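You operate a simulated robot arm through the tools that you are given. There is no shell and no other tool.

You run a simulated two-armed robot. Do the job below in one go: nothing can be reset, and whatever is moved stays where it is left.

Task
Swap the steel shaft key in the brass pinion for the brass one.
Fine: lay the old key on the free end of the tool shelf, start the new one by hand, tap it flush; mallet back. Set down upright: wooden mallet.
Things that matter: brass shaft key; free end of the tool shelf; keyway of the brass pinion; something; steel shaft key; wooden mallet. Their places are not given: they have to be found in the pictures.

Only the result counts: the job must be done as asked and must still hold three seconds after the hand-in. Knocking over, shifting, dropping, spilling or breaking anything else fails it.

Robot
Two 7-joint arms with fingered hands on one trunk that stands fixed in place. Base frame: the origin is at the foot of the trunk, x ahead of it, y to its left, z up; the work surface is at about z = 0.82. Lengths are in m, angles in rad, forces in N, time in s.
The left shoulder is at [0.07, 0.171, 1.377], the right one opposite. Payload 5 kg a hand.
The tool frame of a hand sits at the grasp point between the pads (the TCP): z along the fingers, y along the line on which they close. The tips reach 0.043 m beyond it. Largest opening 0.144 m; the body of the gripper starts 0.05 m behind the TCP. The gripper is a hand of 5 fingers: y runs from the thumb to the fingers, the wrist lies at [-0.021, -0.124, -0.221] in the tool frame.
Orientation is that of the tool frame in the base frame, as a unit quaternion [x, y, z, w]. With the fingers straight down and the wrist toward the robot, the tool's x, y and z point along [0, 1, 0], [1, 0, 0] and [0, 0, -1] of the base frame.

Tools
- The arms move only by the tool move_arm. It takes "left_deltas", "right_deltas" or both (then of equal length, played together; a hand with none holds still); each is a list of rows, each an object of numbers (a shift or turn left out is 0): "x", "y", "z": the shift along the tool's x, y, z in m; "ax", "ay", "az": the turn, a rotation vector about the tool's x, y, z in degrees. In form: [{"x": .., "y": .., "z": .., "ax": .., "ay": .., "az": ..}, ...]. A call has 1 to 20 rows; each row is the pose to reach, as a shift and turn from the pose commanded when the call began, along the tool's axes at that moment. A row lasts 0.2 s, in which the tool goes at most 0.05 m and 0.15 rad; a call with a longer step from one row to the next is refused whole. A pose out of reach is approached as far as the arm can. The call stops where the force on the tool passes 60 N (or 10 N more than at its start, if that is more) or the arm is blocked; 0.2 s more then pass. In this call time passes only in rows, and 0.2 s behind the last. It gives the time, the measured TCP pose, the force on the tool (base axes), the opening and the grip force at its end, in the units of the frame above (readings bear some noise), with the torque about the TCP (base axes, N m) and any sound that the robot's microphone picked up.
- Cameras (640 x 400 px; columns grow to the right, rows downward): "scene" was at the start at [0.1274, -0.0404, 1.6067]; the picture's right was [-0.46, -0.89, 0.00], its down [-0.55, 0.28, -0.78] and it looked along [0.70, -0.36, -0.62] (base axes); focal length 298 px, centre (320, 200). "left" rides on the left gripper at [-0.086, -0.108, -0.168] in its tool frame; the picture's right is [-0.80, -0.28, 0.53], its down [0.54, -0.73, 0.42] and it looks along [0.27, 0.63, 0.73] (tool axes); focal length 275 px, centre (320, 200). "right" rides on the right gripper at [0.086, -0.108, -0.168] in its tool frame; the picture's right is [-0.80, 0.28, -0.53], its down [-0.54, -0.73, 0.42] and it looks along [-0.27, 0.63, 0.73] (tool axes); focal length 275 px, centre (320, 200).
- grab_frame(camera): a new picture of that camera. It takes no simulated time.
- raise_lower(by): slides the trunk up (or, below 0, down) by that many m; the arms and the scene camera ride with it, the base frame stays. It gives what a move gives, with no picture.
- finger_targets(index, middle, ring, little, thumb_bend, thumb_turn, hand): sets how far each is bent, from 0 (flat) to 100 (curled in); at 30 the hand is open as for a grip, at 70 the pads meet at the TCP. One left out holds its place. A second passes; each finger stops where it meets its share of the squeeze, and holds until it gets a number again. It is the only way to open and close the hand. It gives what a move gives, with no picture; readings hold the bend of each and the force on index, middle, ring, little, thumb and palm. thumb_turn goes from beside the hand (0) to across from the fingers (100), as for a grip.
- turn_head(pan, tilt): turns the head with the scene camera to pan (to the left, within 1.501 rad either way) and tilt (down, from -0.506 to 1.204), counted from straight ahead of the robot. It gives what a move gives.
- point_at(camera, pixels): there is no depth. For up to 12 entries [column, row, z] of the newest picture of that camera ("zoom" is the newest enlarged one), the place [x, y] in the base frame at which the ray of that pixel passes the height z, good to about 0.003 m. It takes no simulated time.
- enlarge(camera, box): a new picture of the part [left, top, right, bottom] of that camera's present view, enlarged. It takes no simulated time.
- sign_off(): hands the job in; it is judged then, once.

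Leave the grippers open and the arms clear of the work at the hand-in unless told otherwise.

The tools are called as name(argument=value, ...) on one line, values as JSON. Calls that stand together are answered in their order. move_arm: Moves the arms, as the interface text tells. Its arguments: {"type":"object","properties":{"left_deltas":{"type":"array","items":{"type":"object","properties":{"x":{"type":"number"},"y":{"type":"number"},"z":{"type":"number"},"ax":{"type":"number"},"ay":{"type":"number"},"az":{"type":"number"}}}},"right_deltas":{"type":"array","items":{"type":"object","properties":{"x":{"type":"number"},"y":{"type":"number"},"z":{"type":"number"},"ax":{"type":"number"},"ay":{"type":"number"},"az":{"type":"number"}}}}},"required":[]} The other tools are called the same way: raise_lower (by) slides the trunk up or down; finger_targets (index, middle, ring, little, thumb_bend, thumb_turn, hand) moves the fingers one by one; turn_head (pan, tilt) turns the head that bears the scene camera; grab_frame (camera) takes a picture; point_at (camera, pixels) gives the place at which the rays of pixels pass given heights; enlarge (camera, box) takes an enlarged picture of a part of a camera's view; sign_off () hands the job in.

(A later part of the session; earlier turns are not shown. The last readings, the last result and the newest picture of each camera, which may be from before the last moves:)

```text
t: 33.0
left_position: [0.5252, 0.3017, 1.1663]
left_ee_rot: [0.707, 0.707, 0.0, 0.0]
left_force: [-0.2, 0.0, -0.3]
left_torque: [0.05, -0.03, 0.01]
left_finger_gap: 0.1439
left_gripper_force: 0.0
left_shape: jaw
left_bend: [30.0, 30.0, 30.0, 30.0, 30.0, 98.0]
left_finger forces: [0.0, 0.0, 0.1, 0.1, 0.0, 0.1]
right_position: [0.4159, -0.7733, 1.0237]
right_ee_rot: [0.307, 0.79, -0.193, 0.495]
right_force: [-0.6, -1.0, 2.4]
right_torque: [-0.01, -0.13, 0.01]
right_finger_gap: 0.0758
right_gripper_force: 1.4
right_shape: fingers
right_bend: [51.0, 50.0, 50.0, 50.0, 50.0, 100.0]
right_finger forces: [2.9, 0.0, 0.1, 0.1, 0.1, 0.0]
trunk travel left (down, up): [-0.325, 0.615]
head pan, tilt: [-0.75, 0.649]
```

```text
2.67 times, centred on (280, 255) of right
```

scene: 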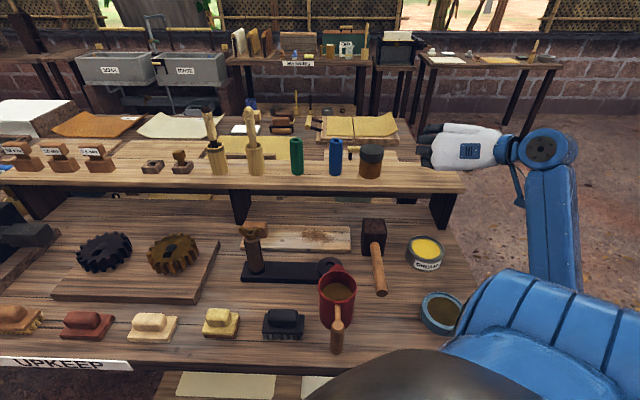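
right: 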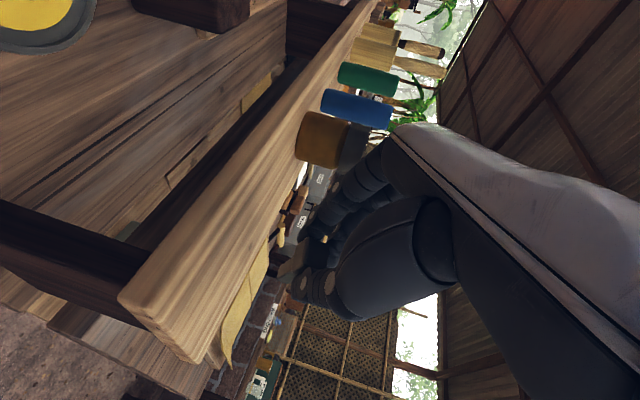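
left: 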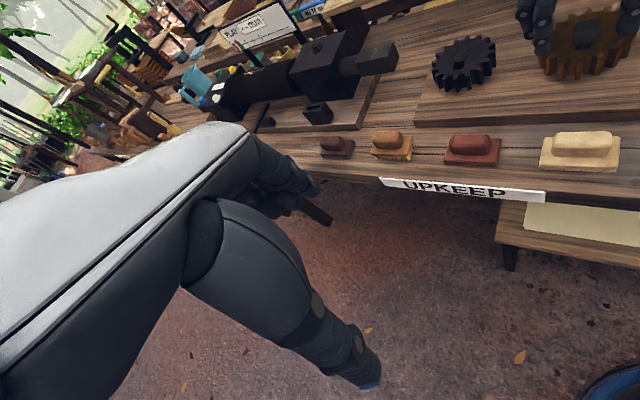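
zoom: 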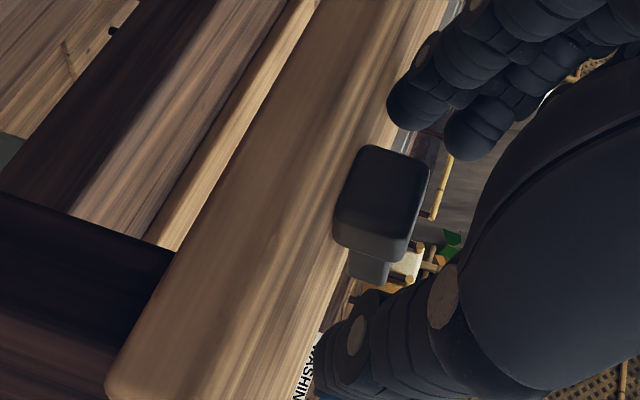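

The key lies by itself on the shelf. I lift slightly to unload the index finger, then withdraw the hand back toward the robot and up.

move_arm(right_deltas=[{"x": -0.0054, "z": -0.0026}, {"x": -0.0054, "z": -0.03}, {"x": -0.0054, "z": -0.07}, {"x": -0.01, "z": -0.115}, {"x": -0.02, "z": -0.16}])

grab_frame(camera="scene")

grab_frame(camera="right")

```text
t: 34.2
left_position: [0.523, 0.3018, 1.1654]
left_ee_rot: [0.707, 0.707, 0.0, 0.0]
left_force: [-0.2, -0.5, 0.0]
left_torque: [-0.01, -0.05, 0.02]
left_finger_gap: 0.1436
left_gripper_force: 0.2
left_shape: jaw
left_bend: [30.0, 30.0, 30.0, 30.0, 30.0, 98.0]
left_finger forces: [0.0, 0.0, 0.1, 0.1, 0.0, 0.0]
right_position: [0.3166, -0.6816, 1.1112]
right_ee_rot: [0.307, 0.791, -0.192, 0.493]
right_force: [0.6, 0.4, 0.4]
right_torque: [-0.04, 0.0, 0.01]
right_finger_gap: 0.078
right_gripper_force: 0.1
right_shape: fingers
right_bend: [50.0, 50.0, 50.0, 50.0, 50.0, 100.0]
right_finger forces: [0.1, 0.1, 0.1, 0.0, 0.0, 0.0]
trunk travel left (down, up): [-0.325, 0.615]
head pan, tilt: [-0.75, 0.649]
```

```text
taken
```

scene: 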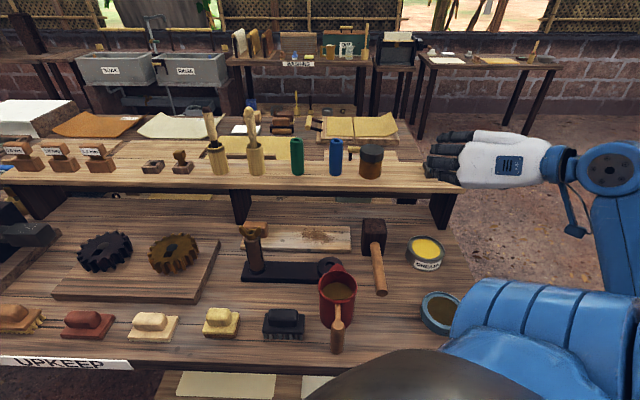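

```text
taken
```

right: 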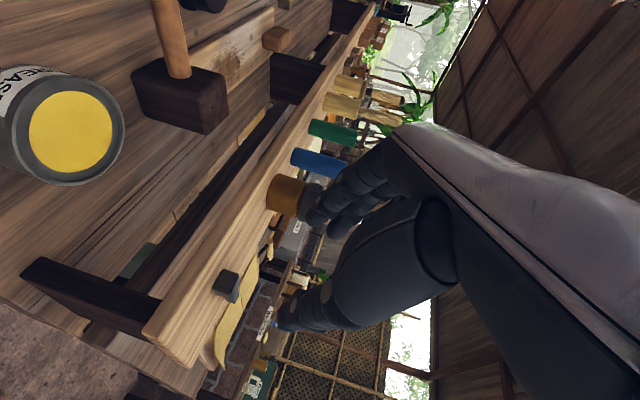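

The steel key lies on the free end at right-view (227,286). The brass key stands next to a bamboo cup with a tall tool, so before approaching I measure how much room there is.

enlarge(camera="scene", box=[130, 100, 290, 200])

enlarge(camera="scene", box=[130, 140, 210, 190])

enlarge(camera="right", box=[180, 260, 276, 320])

```text
4.00 times, centred on (210, 150) of scene
```

zoom: 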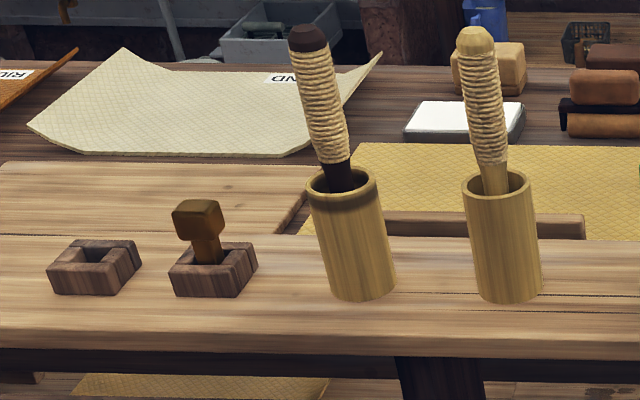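

```text
8.00 times, centred on (170, 165) of scene
```

zoom: 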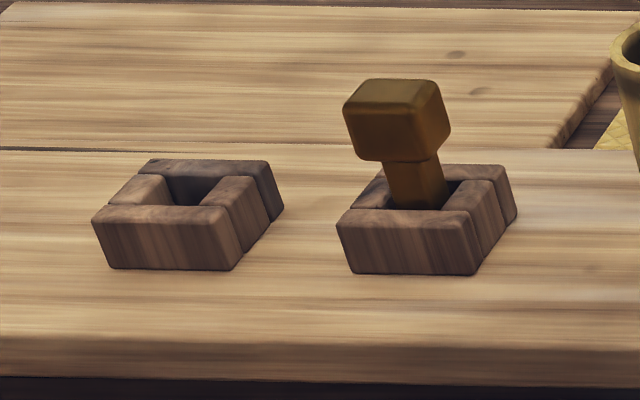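

```text
6.67 times, centred on (228, 290) of right
```

zoom: 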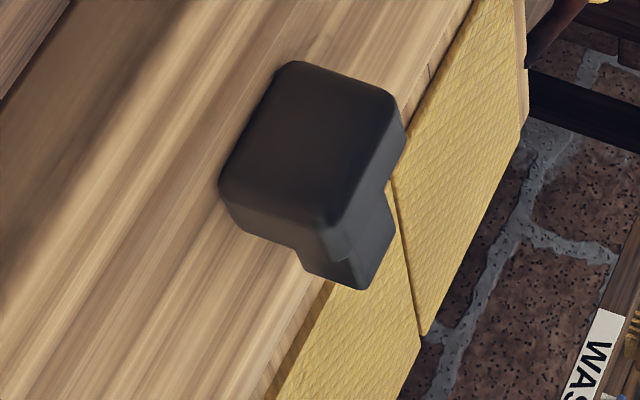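

I read positions: cup 1 base (220,174), its rim (215,146), holder base front corners, and the key's shank foot.

point_at(camera="scene", pixels=[[212.5, 174.5, 0.98], [228.5, 172, 0.98], [220.5, 174.5, 0.98], [174, 174, 0.98], [189.5, 174.3, 0.98], [194.5, 167, 0.98], [215.5, 145.8, 1.07], [206.7, 108.7, 1.15], [206.7, 108.7, 1.18], [179.5, 152.5, 1.05], [143, 173.5, 0.98], [159.5, 173.5, 0.98]])

```text
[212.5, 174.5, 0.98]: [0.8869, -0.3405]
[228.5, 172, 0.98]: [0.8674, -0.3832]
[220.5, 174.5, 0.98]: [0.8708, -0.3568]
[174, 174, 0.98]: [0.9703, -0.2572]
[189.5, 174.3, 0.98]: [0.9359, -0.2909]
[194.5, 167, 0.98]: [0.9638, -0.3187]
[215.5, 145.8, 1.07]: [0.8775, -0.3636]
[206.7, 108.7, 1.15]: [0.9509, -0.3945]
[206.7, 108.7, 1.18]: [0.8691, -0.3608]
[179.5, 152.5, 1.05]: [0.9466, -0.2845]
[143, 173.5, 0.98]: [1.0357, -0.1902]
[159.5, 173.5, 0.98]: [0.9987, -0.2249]
```

There is enough room: the cup's left edge is about 0.086 m to the right of the key. I lift the hand to z about 1.29, undo the tilt, and go back left in front of the shelf to the brass key's position along the bench.

move_arm(right_deltas=[{"x": -0.0405, "z": -0.0197, "ay": 8}, {"x": -0.081, "z": -0.0394, "ay": 16}, {"x": -0.1215, "z": -0.0591, "ay": 24}, {"x": -0.162, "z": -0.0788, "ay": 32}, {"x": -0.162, "y": 0.045, "z": -0.0788, "ay": 40}, {"x": -0.162, "y": 0.09, "z": -0.0788, "ay": 48}, {"x": -0.162, "y": 0.135, "z": -0.0788, "ay": 56}, {"x": -0.162, "y": 0.18, "z": -0.0788, "ay": 64}, {"x": -0.162, "y": 0.225, "z": -0.0788, "ay": 64}, {"x": -0.162, "y": 0.27, "z": -0.0788, "ay": 64}, {"x": -0.162, "y": 0.315, "z": -0.0788, "ay": 64}, {"x": -0.162, "y": 0.36, "z": -0.0788, "ay": 64}, {"x": -0.162, "y": 0.405, "z": -0.0788, "ay": 64}, {"x": -0.162, "y": 0.45, "z": -0.0788, "ay": 64}, {"x": -0.162, "y": 0.495, "z": -0.0788, "ay": 64}, {"x": -0.162, "y": 0.54, "z": -0.0788, "ay": 64}, {"x": -0.162, "y": 0.585, "z": -0.0788, "ay": 64}, {"x": -0.162, "y": 0.63, "z": -0.0788, "ay": 64}, {"x": -0.162, "y": 0.675, "z": -0.0788, "ay": 64}, {"x": -0.162, "y": 0.715, "z": -0.0788, "ay": 64}])

grab_frame(camera="scene")

grab_frame(camera="right")

```text
t: 38.4
left_position: [0.5267, 0.302, 1.1636]
left_ee_rot: [0.708, 0.706, 0.0, 0.0]
left_force: [0.4, 1.0, -0.1]
left_torque: [-0.04, 0.03, -0.01]
left_finger_gap: 0.1439
left_gripper_force: 0.0
left_shape: jaw
left_bend: [30.0, 30.0, 30.0, 30.0, 30.0, 98.0]
left_finger forces: [0.0, 0.0, 0.0, 0.1, 0.0, 0.0]
right_position: [0.8015, -0.1555, 1.2908]
right_ee_rot: [0.363, 0.932, 0.0, 0.0]
right_force: [1.2, 0.4, -0.4]
right_torque: [-0.02, 0.02, 0.02]
right_finger_gap: 0.0782
right_gripper_force: 0.0
right_shape: fingers
right_bend: [50.0, 50.0, 50.0, 50.0, 50.0, 100.0]
right_finger forces: [0.0, 0.0, 0.0, 0.1, 0.0, 0.0]
trunk travel left (down, up): [-0.325, 0.615]
head pan, tilt: [-0.75, 0.649]
```

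```text
taken
```

scene: 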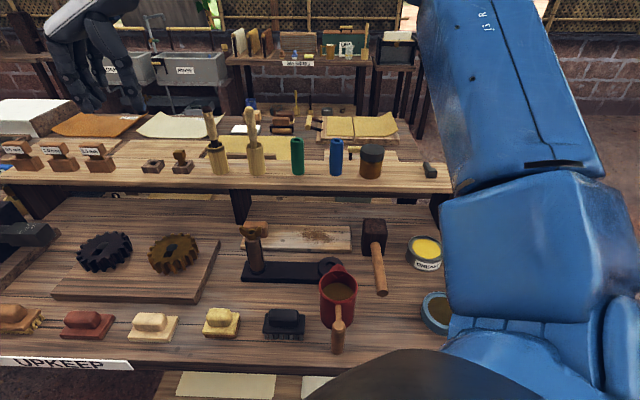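

```text
taken
```

right: 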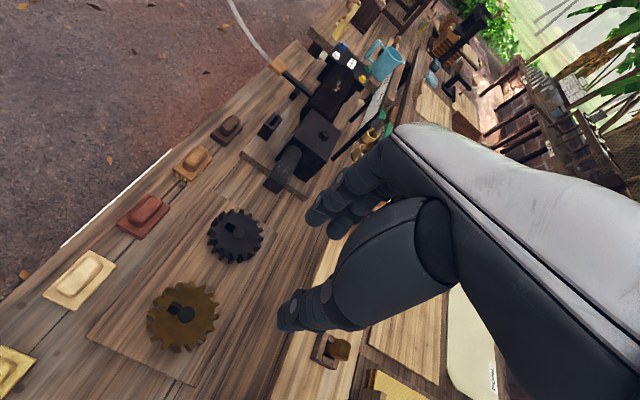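

The steel key sits on the free end at scene (429,169). The brass key shows in the right view near (340,349), so I zoom in there and on the scene to measure its position.

enlarge(camera="right", box=[290, 320, 386, 400])

enlarge(camera="scene", box=[400, 140, 480, 190])

```text
5.00 times, centred on (338, 360) of right
```

zoom: 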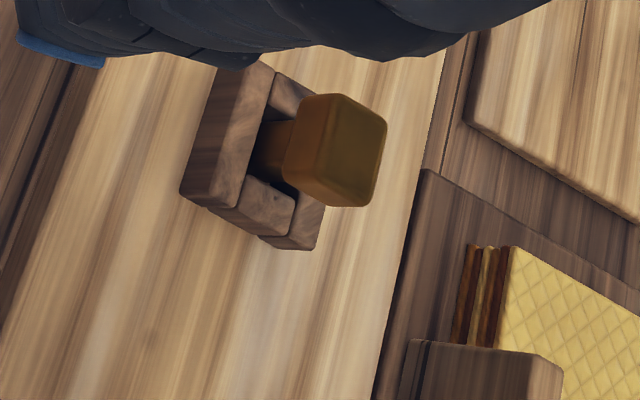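

```text
8.00 times, centred on (440, 165) of scene
```

zoom: 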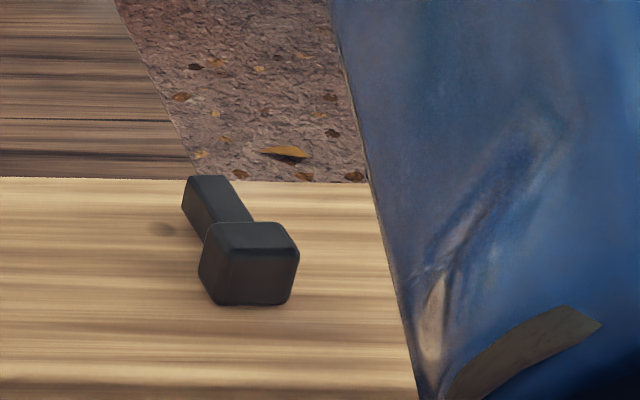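

I cross rays on the brass key's top-face centre: right (345,350.4) and scene (179.4,151.8).

point_at(camera="right", pixels=[[345, 350.4, 1.03], [345, 350.4, 1.04], [345, 350.4, 1.05], [345, 350.4, 1.06], [312, 360, 0.98], [326, 367, 0.98], [337, 370, 0.98], [321, 334, 1.0]])

point_at(camera="scene", pixels=[[179.4, 151.8, 1.03], [179.4, 151.8, 1.04], [179.4, 151.8, 1.05], [179.4, 151.8, 1.06]])

```text
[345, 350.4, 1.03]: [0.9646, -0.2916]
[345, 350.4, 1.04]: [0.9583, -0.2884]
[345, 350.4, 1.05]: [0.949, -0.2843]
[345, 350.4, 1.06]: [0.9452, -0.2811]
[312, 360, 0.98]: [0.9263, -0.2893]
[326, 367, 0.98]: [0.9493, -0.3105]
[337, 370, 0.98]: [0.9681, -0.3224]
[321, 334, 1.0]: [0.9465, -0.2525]
```

```text
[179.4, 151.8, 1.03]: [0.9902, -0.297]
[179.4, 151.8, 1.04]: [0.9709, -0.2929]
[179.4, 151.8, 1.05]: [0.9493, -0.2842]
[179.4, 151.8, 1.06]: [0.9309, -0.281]
```

The brass key's head top is at (0.949, -0.284, 1.05). I move the hand over it at z 1.29 to test whether it is in reach.

move_arm(right_deltas=[{"x": -0.039, "y": 0.001}, {"x": -0.078, "y": 0.002}, {"x": -0.117, "y": 0.003}, {"x": -0.156, "y": 0.004}, {"x": -0.1956, "y": 0.0049}])

grab_frame(camera="scene")

grab_frame(camera="right")

```text
t: 39.6
left_position: [0.5243, 0.3006, 1.1654]
left_ee_rot: [0.707, 0.707, 0.001, -0.001]
left_force: [-0.7, -0.2, 0.8]
left_torque: [0.04, -0.08, 0.02]
left_finger_gap: 0.1438
left_gripper_force: 0.0
left_shape: jaw
left_bend: [30.0, 30.0, 30.0, 30.0, 30.0, 98.0]
left_finger forces: [0.0, 0.1, 0.0, 0.1, 0.0, 0.0]
right_position: [0.9231, -0.2886, 1.2885]
right_ee_rot: [0.363, 0.932, 0.001, 0.001]
right_force: [0.5, -0.6, 1.1]
right_torque: [0.03, -0.05, 0.01]
right_finger_gap: 0.0785
right_gripper_force: 0.1
right_shape: fingers
right_bend: [50.0, 50.0, 50.0, 50.0, 50.0, 100.0]
right_finger forces: [0.0, 0.0, 0.0, 0.0, 0.1, 0.1]
right hand out of reach, approached as far as the arm can: row 4, 5
trunk travel left (down, up): [-0.325, 0.615]
head pan, tilt: [-0.75, 0.649]
```

```text
taken
```

scene: 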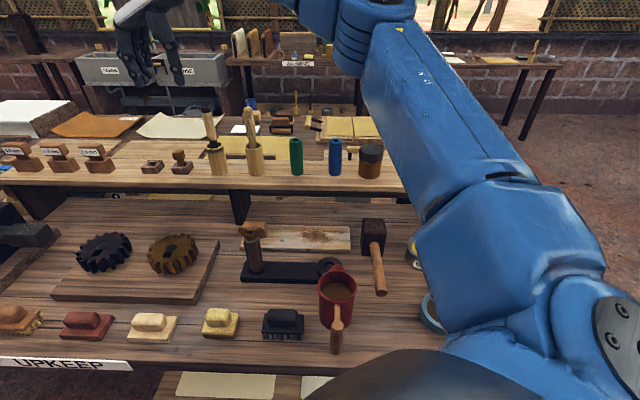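

```text
taken
```

right: 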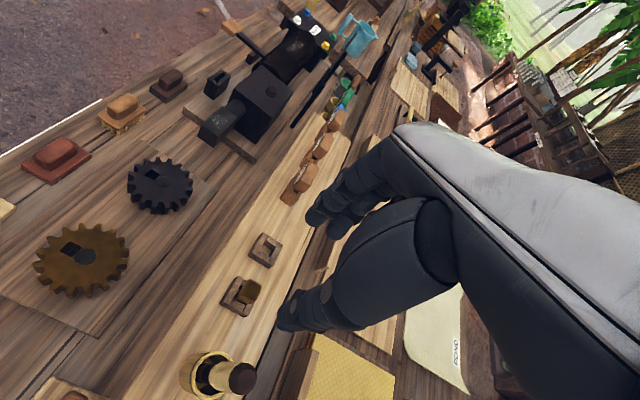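

At this height the reach ends at (0.923, -0.289). Lower down it should reach further, so I back off slightly, line up along the bench, go down to z 1.20 and move forward again.

move_arm(right_deltas=[{"x": 0.03, "y": 0.01}, {"x": 0.04, "y": 0.0209}, {"x": 0.04, "y": 0.0209, "z": 0.045}, {"x": 0.04, "y": 0.0209, "z": 0.09}, {"x": 0.01, "y": 0.0209, "z": 0.1}, {"x": -0.016, "y": 0.0209, "z": 0.11}])

grab_frame(camera="right")

grab_frame(camera="scene")

```text
t: 41.0
left_position: [0.5249, 0.2997, 1.166]
left_ee_rot: [0.707, 0.708, 0.0, -0.002]
left_force: [0.1, 0.0, 0.0]
left_torque: [0.04, 0.06, -0.02]
left_finger_gap: 0.1439
left_gripper_force: 0.1
left_shape: jaw
left_bend: [30.0, 30.0, 30.0, 30.0, 30.0, 98.0]
left_finger forces: [0.0, 0.0, 0.0, 0.1, 0.1, 0.1]
right_position: [0.9442, -0.2869, 1.1731]
right_ee_rot: [0.362, 0.932, 0.001, 0.001]
right_force: [0.7, -0.7, -0.1]
right_torque: [0.02, 0.02, 0.02]
right_finger_gap: 0.0782
right_gripper_force: 0.0
right_shape: fingers
right_bend: [50.0, 50.0, 50.0, 50.0, 50.0, 100.0]
right_finger forces: [0.1, 0.1, 0.0, 0.0, 0.0, 0.0]
right hand out of reach, approached as far as the arm can: row 6
trunk travel left (down, up): [-0.325, 0.615]
head pan, tilt: [-0.75, 0.649]
```

```text
taken
```

right: 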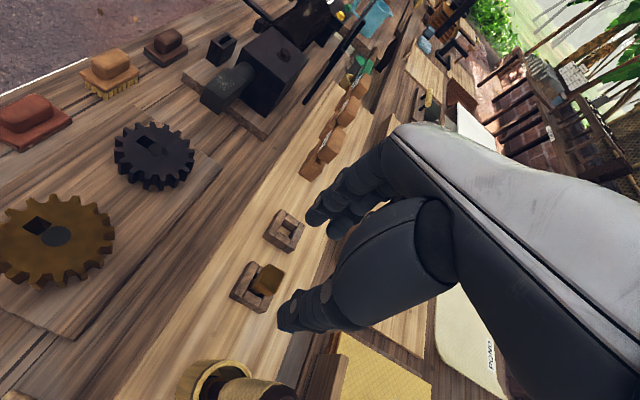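

```text
taken
```

scene: 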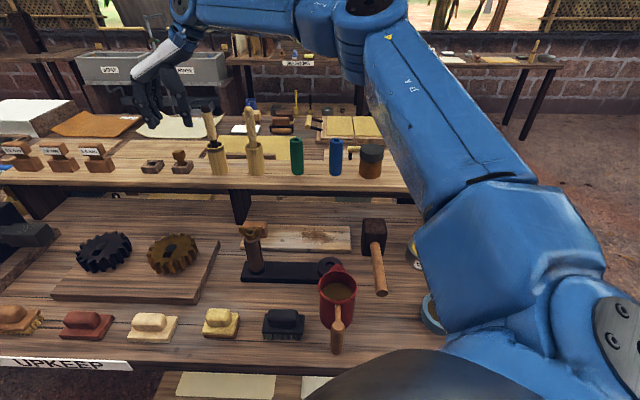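

Only about 5 mm short now at z 1.173. I measure the key from here (right view near (262,280)).

enlarge(camera="right", box=[220, 250, 300, 320])

```text
5.71 times, centred on (260, 285) of right
```

zoom: 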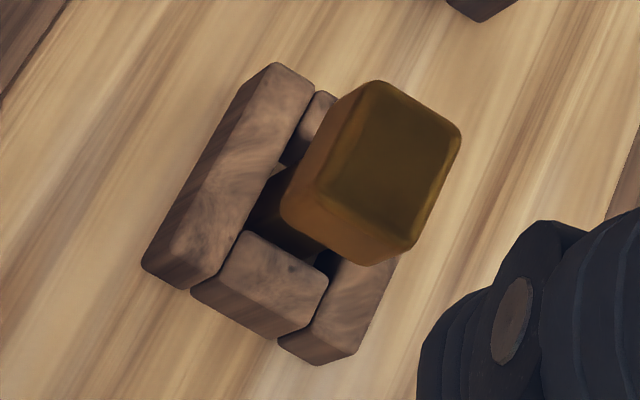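

I read the head's top-face centre (393,163) and corners in this zoom at z 1.05.

point_at(camera="zoom", pixels=[[393, 163, 1.05], [375, 84, 1.05], [459, 132, 1.05], [412, 245, 1.05], [325, 190, 1.05], [393, 165, 1.05], [391, 163, 1.05], [393, 163, 1.045]])

```text
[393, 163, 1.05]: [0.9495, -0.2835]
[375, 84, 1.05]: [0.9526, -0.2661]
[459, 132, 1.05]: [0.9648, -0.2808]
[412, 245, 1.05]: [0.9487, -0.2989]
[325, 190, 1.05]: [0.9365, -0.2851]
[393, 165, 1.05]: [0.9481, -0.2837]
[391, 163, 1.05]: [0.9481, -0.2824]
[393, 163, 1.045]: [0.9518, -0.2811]
```

The key's centre is (0.949, -0.283). I shift 6 mm along the closing line and come down to z about 1.09.

move_arm(right_deltas=[{"x": -0.001, "y": 0.003, "z": 0.025}, {"x": -0.001, "y": 0.006, "z": 0.05}, {"x": -0.001, "y": 0.006, "z": 0.07}, {"x": -0.001, "y": 0.006, "z": 0.085}])

enlarge(camera="right", box=[240, 190, 400, 330])

enlarge(camera="scene", box=[130, 100, 258, 180])

```text
t: 42.0
left_position: [0.5258, 0.2999, 1.1648]
left_ee_rot: [0.707, 0.707, -0.001, -0.001]
left_force: [-0.6, 0.8, 0.4]
left_torque: [-0.02, 0.0, -0.02]
left_finger_gap: 0.1439
left_gripper_force: 0.1
left_shape: jaw
left_bend: [30.0, 30.0, 30.0, 30.0, 30.0, 98.0]
left_finger forces: [0.1, 0.1, 0.0, 0.0, 0.1, 0.1]
right_position: [0.94, -0.2838, 1.0895]
right_ee_rot: [0.363, 0.932, 0.001, 0.0]
right_force: [1.0, 0.1, -0.5]
right_torque: [-0.01, 0.0, -0.01]
right_finger_gap: 0.0784
right_gripper_force: 0.1
right_shape: fingers
right_bend: [50.0, 50.0, 50.0, 50.0, 50.0, 100.0]
right_finger forces: [0.1, 0.0, 0.0, 0.0, 0.0, 0.0]
right hand out of reach, approached as far as the arm can: row 2, 3, 4
trunk travel left (down, up): [-0.325, 0.615]
head pan, tilt: [-0.75, 0.649]
```

```text
2.86 times, centred on (320, 260) of right
```

zoom: 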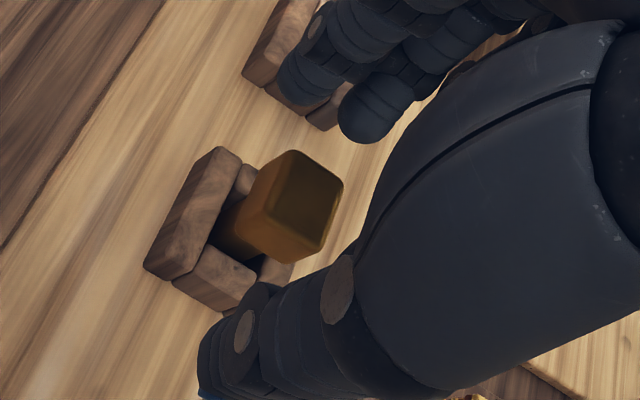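

```text
5.00 times, centred on (194, 140) of scene
```

zoom: 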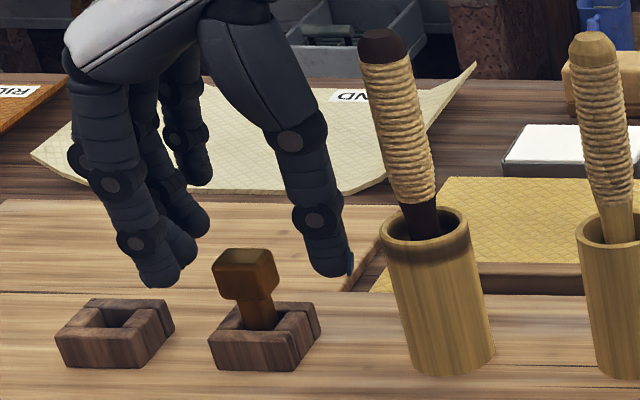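

The hand still stops about 9 mm short when vertical. A slight tilt (fingers pointing a little away) brings the wrist nearer, so I lift 5 cm, tilt by 20°, and re-line.

move_arm(right_deltas=[{"x": 0.002, "z": -0.025}, {"x": 0.004, "y": 0.003, "z": -0.05, "ay": -6.7}, {"x": 0.0056, "y": 0.0066, "z": -0.05, "ay": -13.4}, {"x": 0.0056, "y": 0.0066, "z": -0.05, "ay": -20}])

grab_frame(camera="right")

enlarge(camera="scene", box=[130, 80, 258, 180])

```text
t: 43.0
left_position: [0.5247, 0.3008, 1.1657]
left_ee_rot: [0.707, 0.707, 0.0, 0.0]
left_force: [-0.1, 0.2, 0.7]
left_torque: [-0.04, 0.01, -0.03]
left_finger_gap: 0.1436
left_gripper_force: 0.0
left_shape: jaw
left_bend: [30.0, 30.0, 30.0, 30.0, 30.0, 98.0]
left_finger forces: [0.0, 0.0, 0.1, 0.0, 0.1, 0.0]
right_position: [0.9392, -0.2745, 1.1418]
right_ee_rot: [0.357, 0.918, -0.063, 0.163]
right_force: [-0.8, 0.0, 0.3]
right_torque: [-0.03, 0.02, -0.01]
right_finger_gap: 0.0784
right_gripper_force: 0.1
right_shape: fingers
right_bend: [50.0, 50.0, 50.0, 50.0, 50.0, 100.0]
right_finger forces: [0.0, 0.0, 0.0, 0.0, 0.0, 0.0]
trunk travel left (down, up): [-0.325, 0.615]
head pan, tilt: [-0.75, 0.649]
```

```text
taken
```

right: 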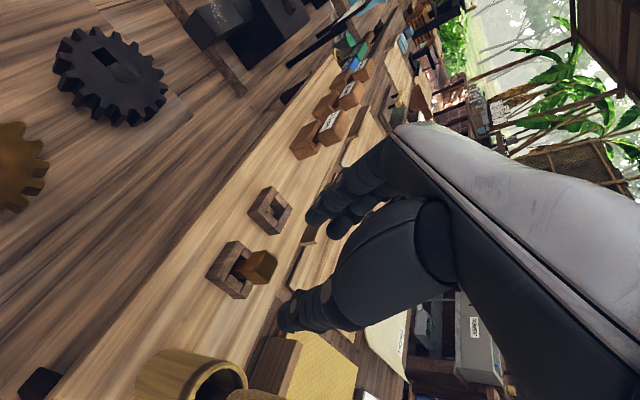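

```text
4.00 times, centred on (194, 130) of scene
```

zoom: 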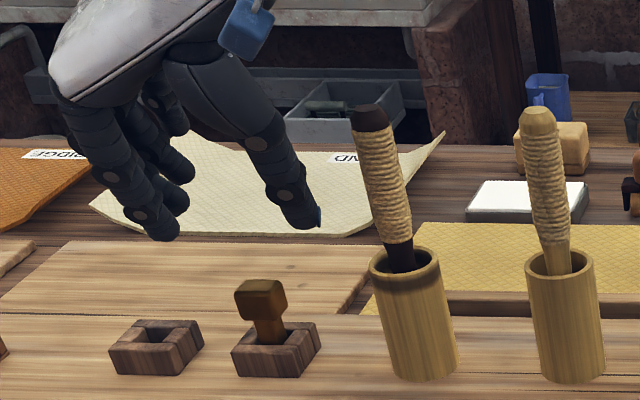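

Now there is no reach limit: the TCP is at (0.939, -0.275, 1.142), lined up with the key. I lower it straight down to about z 1.09.

move_arm(right_deltas=[{"x": 0.0096, "z": 0.0263}, {"x": 0.0178, "z": 0.0489}])

enlarge(camera="right", box=[220, 190, 380, 330])

enlarge(camera="scene", box=[130, 100, 258, 180])

```text
t: 43.6
left_position: [0.5259, 0.2998, 1.1653]
left_ee_rot: [0.707, 0.707, -0.001, -0.001]
left_force: [0.4, -0.3, -0.8]
left_torque: [0.03, 0.02, 0.01]
left_finger_gap: 0.1438
left_gripper_force: 0.1
left_shape: jaw
left_bend: [30.0, 30.0, 30.0, 30.0, 30.0, 98.0]
left_finger forces: [0.0, 0.0, 0.0, 0.0, 0.0, 0.0]
right_position: [0.9404, -0.2765, 1.088]
right_ee_rot: [0.357, 0.918, -0.062, 0.162]
right_force: [1.3, 0.1, -0.5]
right_torque: [0.0, -0.02, 0.01]
right_finger_gap: 0.0781
right_gripper_force: 0.0
right_shape: fingers
right_bend: [50.0, 50.0, 50.0, 50.0, 50.0, 100.0]
right_finger forces: [0.0, 0.0, 0.0, 0.0, 0.0, 0.1]
trunk travel left (down, up): [-0.325, 0.615]
head pan, tilt: [-0.75, 0.649]
```

```text
2.86 times, centred on (300, 260) of right
```

zoom: 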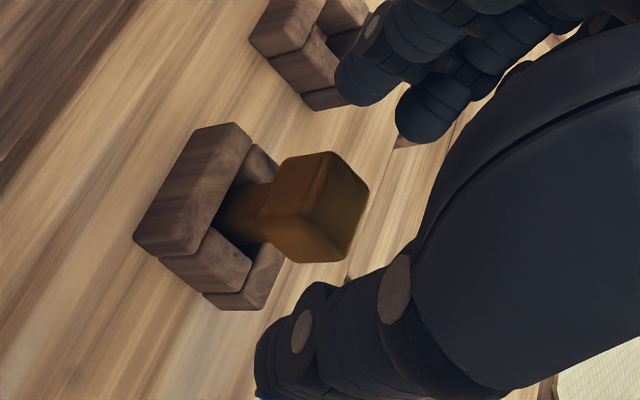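

```text
5.00 times, centred on (194, 140) of scene
```

zoom: 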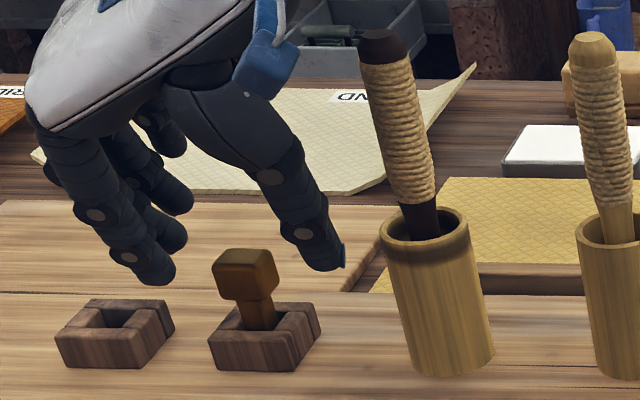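

All clear on both sides. I lower another 2 cm so the pads cover the key's head.

move_arm(right_deltas=[{"x": 0.0034, "z": 0.0094}, {"x": 0.0065, "z": 0.0179}])

enlarge(camera="right", box=[220, 190, 380, 330])

enlarge(camera="scene", box=[130, 110, 226, 180])

```text
t: 44.2
left_position: [0.5249, 0.3011, 1.1656]
left_ee_rot: [0.707, 0.708, 0.0, -0.001]
left_force: [-0.5, -0.2, -0.6]
left_torque: [0.01, 0.01, -0.02]
left_finger_gap: 0.1439
left_gripper_force: 0.0
left_shape: jaw
left_bend: [30.0, 30.0, 30.0, 30.0, 30.0, 98.0]
left_finger forces: [0.0, 0.0, 0.1, 0.1, 0.0, 0.0]
right_position: [0.9382, -0.2747, 1.0684]
right_ee_rot: [0.357, 0.918, -0.063, 0.162]
right_force: [0.2, 0.1, 0.0]
right_torque: [-0.01, 0.01, 0.01]
right_finger_gap: 0.0782
right_gripper_force: 0.1
right_shape: fingers
right_bend: [50.0, 50.0, 50.0, 50.0, 50.0, 100.0]
right_finger forces: [0.1, 0.0, 0.0, 0.1, 0.1, 0.1]
trunk travel left (down, up): [-0.325, 0.615]
head pan, tilt: [-0.75, 0.649]
```

```text
2.86 times, centred on (300, 260) of right
```

zoom: 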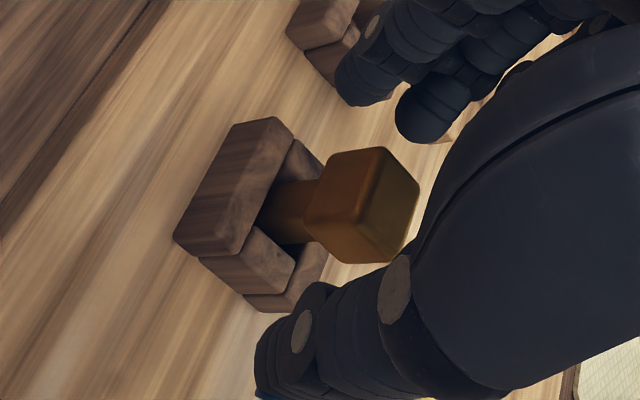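

```text
5.71 times, centred on (178, 145) of scene
```

zoom: 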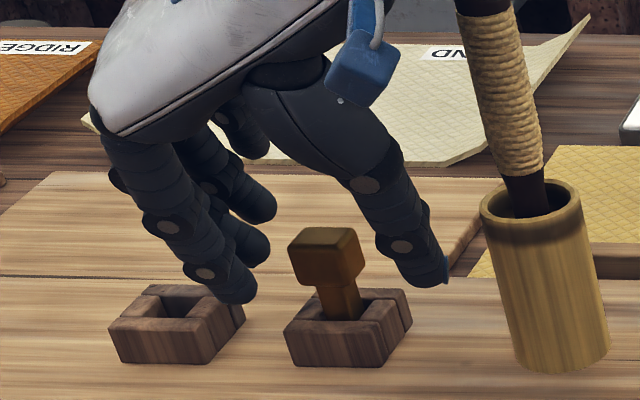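

The head sits between fingers and thumb just as it did for the steel key. I close to 60, then grip with index, middle and thumb.

finger_targets(hand="right", index=60, middle=60, ring=58, little=55, thumb_bend=60)

enlarge(camera="right", box=[220, 190, 380, 330])

enlarge(camera="scene", box=[130, 110, 226, 180])

```text
t: 45.2
left_position: [0.5234, 0.3011, 1.1657]
left_ee_rot: [0.707, 0.707, 0.0, 0.0]
left_force: [-0.5, 0.8, -0.6]
left_torque: [0.02, 0.0, -0.03]
left_finger_gap: 0.1437
left_gripper_force: 0.1
left_shape: jaw
left_bend: [30.0, 30.0, 30.0, 30.0, 30.0, 98.0]
left_finger forces: [0.0, 0.0, 0.1, 0.1, 0.0, 0.0]
right_position: [0.9385, -0.2745, 1.0702]
right_ee_rot: [0.357, 0.918, -0.063, 0.162]
right_force: [0.6, -0.4, 0.5]
right_torque: [-0.01, 0.03, -0.03]
right_finger_gap: 0.0428
right_gripper_force: 0.0
right_shape: fingers
right_bend: [60.0, 60.0, 57.0, 55.0, 60.0, 100.0]
right_finger forces: [0.0, 0.0, 0.0, 0.0, 0.0, 0.1]
trunk travel left (down, up): [-0.325, 0.615]
head pan, tilt: [-0.75, 0.649]
```

```text
2.86 times, centred on (300, 260) of right
```

zoom: 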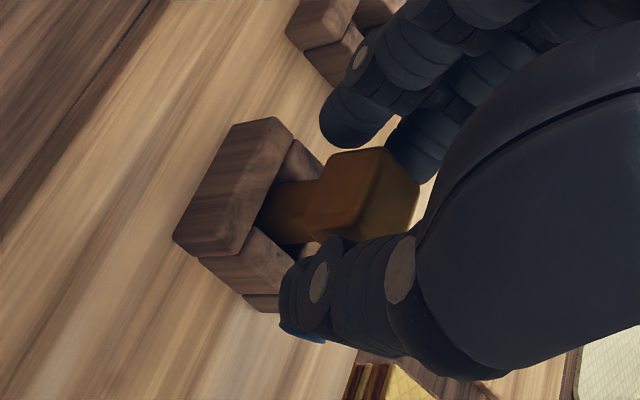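

```text
5.71 times, centred on (178, 145) of scene
```

zoom: 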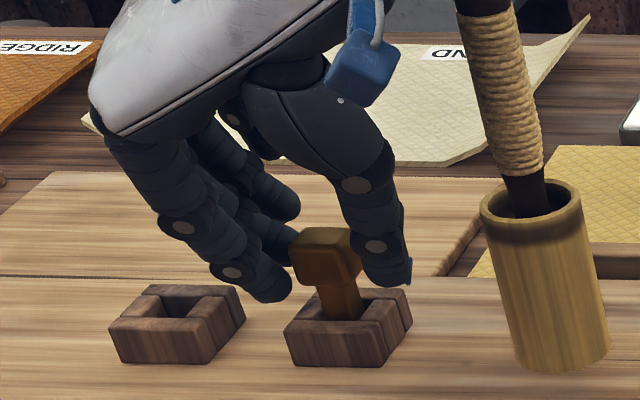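

Gap 0.043 and the key stands centred. Now I grip.

finger_targets(hand="right", index=70, middle=70, thumb_bend=70)

enlarge(camera="right", box=[220, 190, 380, 330])

enlarge(camera="scene", box=[130, 110, 226, 180])

```text
t: 46.2
left_position: [0.5245, 0.3002, 1.1661]
left_ee_rot: [0.707, 0.708, 0.0, 0.0]
left_force: [-0.1, 0.4, 0.2]
left_torque: [-0.03, 0.0, 0.01]
left_finger_gap: 0.1441
left_gripper_force: 0.1
left_shape: jaw
left_bend: [30.0, 30.0, 30.0, 30.0, 30.0, 98.0]
left_finger forces: [0.0, 0.1, 0.1, 0.1, 0.0, 0.0]
right_position: [0.9384, -0.2743, 1.0688]
right_ee_rot: [0.357, 0.918, -0.063, 0.162]
right_force: [0.9, 0.8, -0.9]
right_torque: [0.03, -0.01, 0.03]
right_finger_gap: 0.0308
right_gripper_force: 10.8
right_shape: fingers
right_bend: [65.0, 66.0, 57.0, 55.0, 63.0, 100.0]
right_finger forces: [5.6, 5.6, 0.0, 0.1, 10.9, 0.0]
trunk travel left (down, up): [-0.325, 0.615]
head pan, tilt: [-0.75, 0.649]
```

```text
2.86 times, centred on (300, 260) of right
```

zoom: 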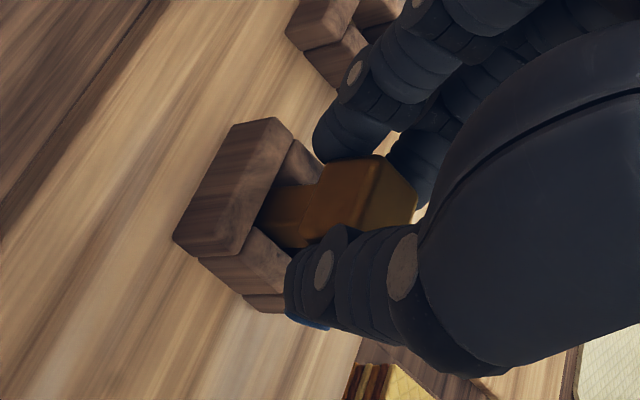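

```text
5.71 times, centred on (178, 145) of scene
```

zoom: 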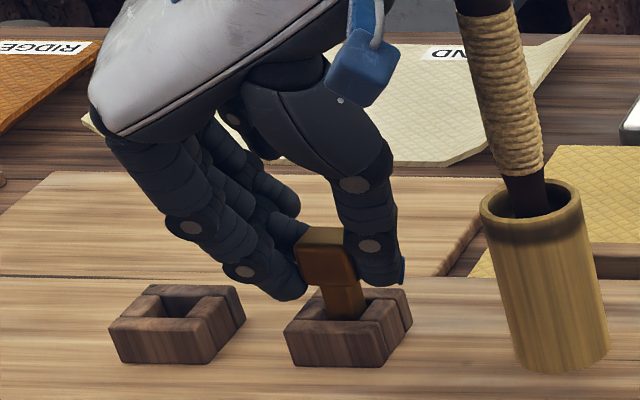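

A balanced grip: 5.6, 5.6 and 10.9 N. I lift straight up out of the holder.

move_arm(right_deltas=[{"x": -0.0034, "z": -0.0094}, {"x": -0.0085, "z": -0.0235}, {"x": -0.017, "z": -0.047}, {"x": -0.0274, "z": -0.0752}])

enlarge(camera="right", box=[220, 190, 380, 330])

enlarge(camera="scene", box=[110, 80, 206, 180])

```text
t: 47.2
left_position: [0.5246, 0.3017, 1.1658]
left_ee_rot: [0.707, 0.707, 0.0, 0.0]
left_force: [0.1, 0.4, 0.1]
left_torque: [-0.01, -0.05, 0.02]
left_finger_gap: 0.1436
left_gripper_force: 0.1
left_shape: jaw
left_bend: [30.0, 30.0, 30.0, 30.0, 30.0, 98.0]
left_finger forces: [0.1, 0.1, 0.0, 0.0, 0.0, 0.0]
right_position: [0.9369, -0.274, 1.1514]
right_ee_rot: [0.357, 0.918, -0.063, 0.162]
right_force: [-0.1, -0.6, -2.7]
right_torque: [-0.02, -0.02, -0.03]
right_finger_gap: 0.0306
right_gripper_force: 11.2
right_shape: fingers
right_bend: [65.0, 66.0, 57.0, 55.0, 63.0, 100.0]
right_finger forces: [5.5, 5.3, 0.0, 0.0, 10.9, 0.0]
trunk travel left (down, up): [-0.325, 0.615]
head pan, tilt: [-0.75, 0.649]
```

```text
2.86 times, centred on (300, 260) of right
```

zoom: 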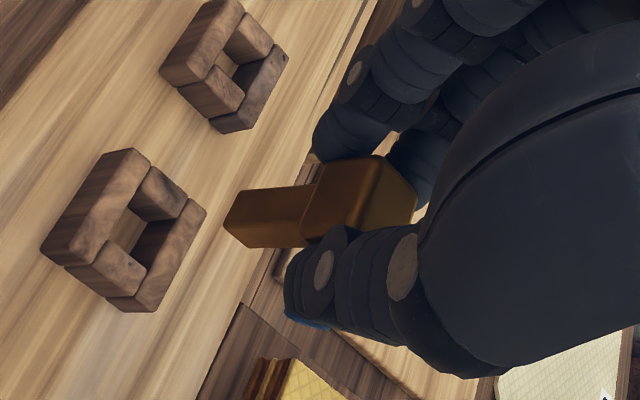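

```text
4.00 times, centred on (158, 130) of scene
```

zoom: 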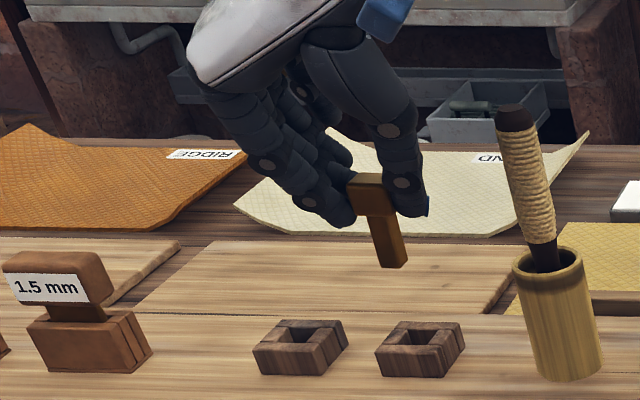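

The brass key is out and hanging well. I carry it back toward the robot, over the pinion, keeping the height at about 1.15.

move_arm(right_deltas=[{"x": 0.0398, "y": -0.004, "z": -0.0145}, {"x": 0.0797, "y": -0.008, "z": -0.029}, {"x": 0.1196, "y": -0.0128, "z": -0.0435}, {"x": 0.1595, "y": -0.017, "z": -0.058}, {"x": 0.1994, "y": -0.0215, "z": -0.0725}, {"x": 0.2392, "y": -0.0256, "z": -0.087}])

grab_frame(camera="right")

grab_frame(camera="scene")

```text
t: 48.6
left_position: [0.5237, 0.3007, 1.1664]
left_ee_rot: [0.707, 0.707, 0.001, 0.0]
left_force: [-0.5, 0.3, -0.1]
left_torque: [-0.02, -0.02, 0.0]
left_finger_gap: 0.1437
left_gripper_force: 0.1
left_shape: jaw
left_bend: [30.0, 30.0, 30.0, 30.0, 30.0, 98.0]
left_finger forces: [0.1, 0.0, 0.0, 0.0, 0.0, 0.1]
right_position: [0.7322, -0.1208, 1.1456]
right_ee_rot: [0.358, 0.918, -0.062, 0.162]
right_force: [0.2, 0.1, -0.9]
right_torque: [0.02, 0.0, -0.01]
right_finger_gap: 0.0303
right_gripper_force: 10.9
right_shape: fingers
right_bend: [65.0, 67.0, 57.0, 55.0, 63.0, 100.0]
right_finger forces: [5.3, 5.3, 0.0, 0.1, 10.8, 0.0]
trunk travel left (down, up): [-0.325, 0.615]
head pan, tilt: [-0.75, 0.649]
```

```text
taken
```

right: 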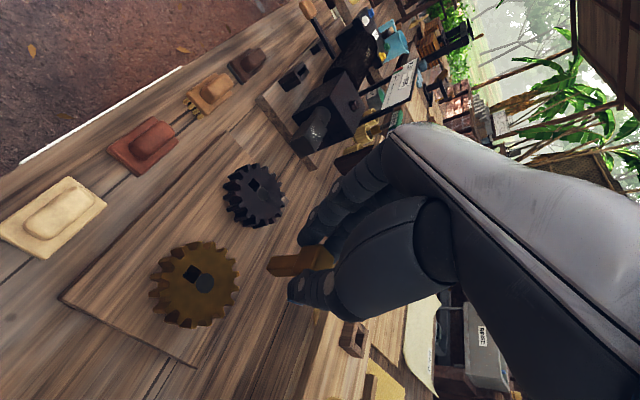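

```text
taken
```

scene: 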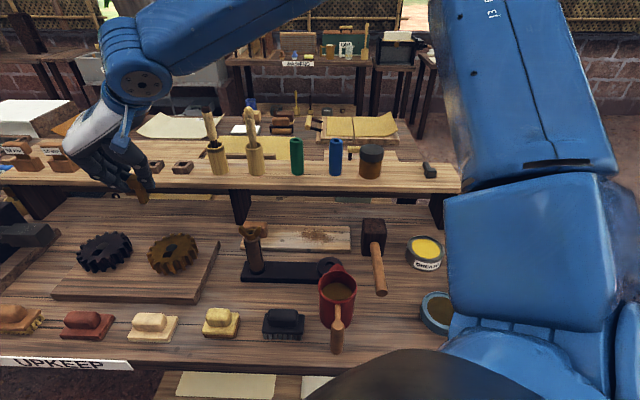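

I lower to z about 1.03, which leaves the shank tip a few centimetres above the pinion, then compare tip and keyway in both views.

move_arm(right_deltas=[{"x": 0.0137, "z": 0.0376}, {"x": 0.0274, "z": 0.0752}, {"x": 0.0393, "z": 0.1081}])

enlarge(camera="right", box=[200, 210, 360, 330])

enlarge(camera="scene", box=[120, 190, 216, 280])

grab_frame(camera="right")

grab_frame(camera="left")

```text
t: 49.4
left_position: [0.5247, 0.3005, 1.1655]
left_ee_rot: [0.707, 0.707, 0.0, -0.001]
left_force: [0.3, 0.0, 0.4]
left_torque: [0.0, 0.0, 0.0]
left_finger_gap: 0.144
left_gripper_force: 0.1
left_shape: jaw
left_bend: [30.0, 30.0, 30.0, 30.0, 30.0, 98.0]
left_finger forces: [0.1, 0.1, 0.1, 0.0, 0.1, 0.0]
right_position: [0.734, -0.1225, 1.0307]
right_ee_rot: [0.356, 0.918, -0.062, 0.162]
right_force: [-0.3, 0.4, -1.3]
right_torque: [0.02, 0.03, -0.02]
right_finger_gap: 0.0306
right_gripper_force: 10.3
right_shape: fingers
right_bend: [65.0, 67.0, 57.0, 55.0, 63.0, 100.0]
right_finger forces: [5.4, 5.3, 0.0, 0.0, 10.8, 0.0]
trunk travel left (down, up): [-0.325, 0.615]
head pan, tilt: [-0.75, 0.649]
```

```text
3.33 times, centred on (280, 270) of right
```

zoom: 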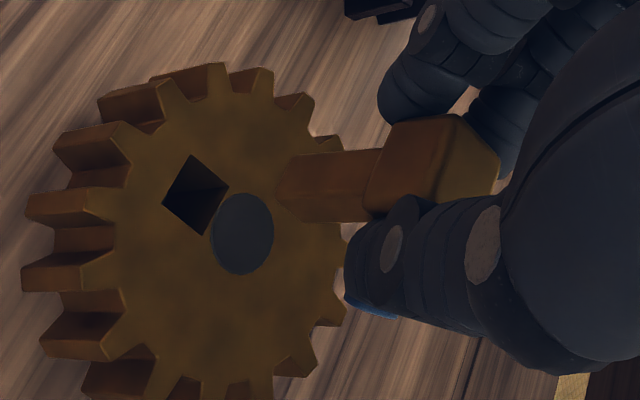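

```text
4.44 times, centred on (168, 235) of scene
```

zoom: 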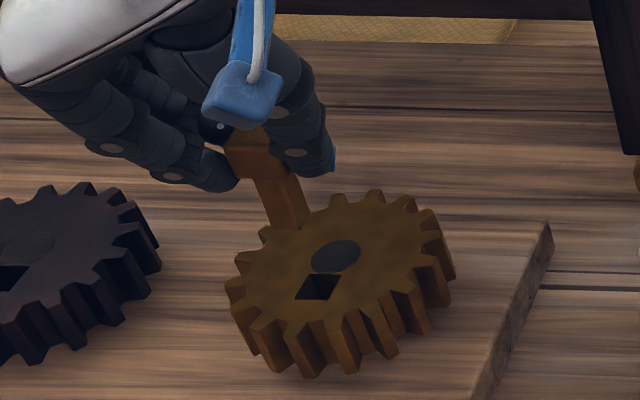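

```text
taken
```

right: 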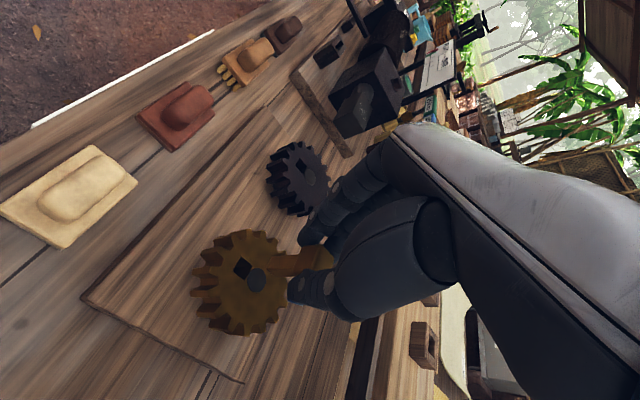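

```text
taken
```

left: 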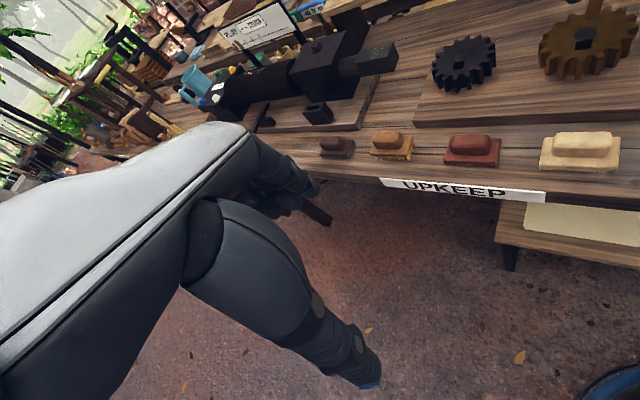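

I triangulate the shank tip: scene pixel (161,240) and right pixel (272,266). I also read the keyway in the same right frame, at about (244,267).

enlarge(camera="right", box=[225, 240, 305, 290])

enlarge(camera="scene", box=[136, 215, 200, 255])

```text
8.00 times, centred on (265, 265) of right
```

zoom: 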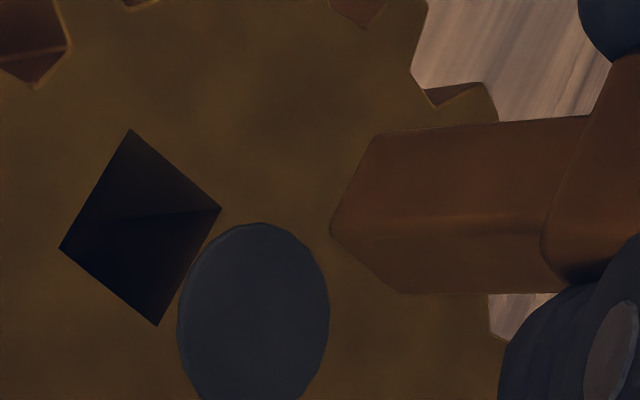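

```text
10.00 times, centred on (168, 235) of scene
```

zoom: 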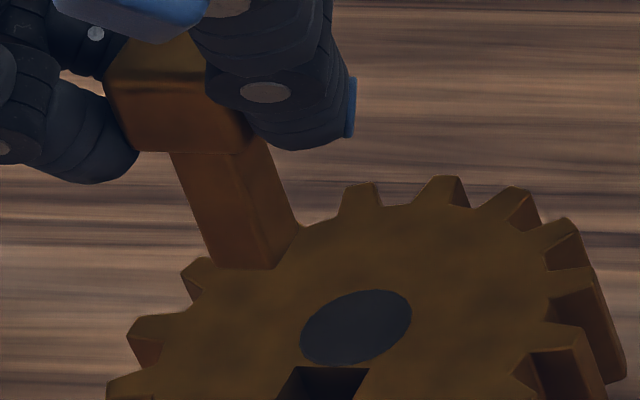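

Tip corners give a tip centre at right-zoom (382,213) and scene-zoom (255,249). The keyway's centre is at right-zoom (142,228). I read the rays.

point_at(camera="right", pixels=[[272.75, 266.6, 0.93], [272.75, 266.6, 0.94], [272.75, 266.6, 0.95], [272.75, 266.6, 0.96], [242.75, 268.5, 0.9], [242.75, 268.5, 0.905], [242.75, 268.5, 0.895], [272.75, 266.6, 0.945]])

point_at(camera="scene", pixels=[[161.55, 239.9, 0.93], [161.55, 239.9, 0.94], [161.55, 239.9, 0.95], [161.55, 239.9, 0.96], [161.55, 239.9, 0.945], [167.9, 254.5, 0.9], [167.9, 254.5, 0.905], [167.9, 254.5, 0.895]])

```text
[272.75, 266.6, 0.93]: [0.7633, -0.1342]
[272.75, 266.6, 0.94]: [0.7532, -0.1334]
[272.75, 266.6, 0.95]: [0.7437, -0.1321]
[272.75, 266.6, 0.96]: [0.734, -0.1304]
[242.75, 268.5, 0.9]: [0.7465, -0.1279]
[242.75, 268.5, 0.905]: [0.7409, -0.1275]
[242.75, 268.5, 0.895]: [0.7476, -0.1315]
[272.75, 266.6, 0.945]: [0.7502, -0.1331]
```

```text
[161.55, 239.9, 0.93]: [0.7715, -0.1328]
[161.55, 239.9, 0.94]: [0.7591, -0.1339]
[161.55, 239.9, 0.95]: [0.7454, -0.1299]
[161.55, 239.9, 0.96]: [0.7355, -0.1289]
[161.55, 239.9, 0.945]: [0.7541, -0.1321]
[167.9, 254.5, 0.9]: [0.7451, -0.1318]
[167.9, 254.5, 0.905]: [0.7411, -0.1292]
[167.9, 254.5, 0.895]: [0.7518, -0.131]
```

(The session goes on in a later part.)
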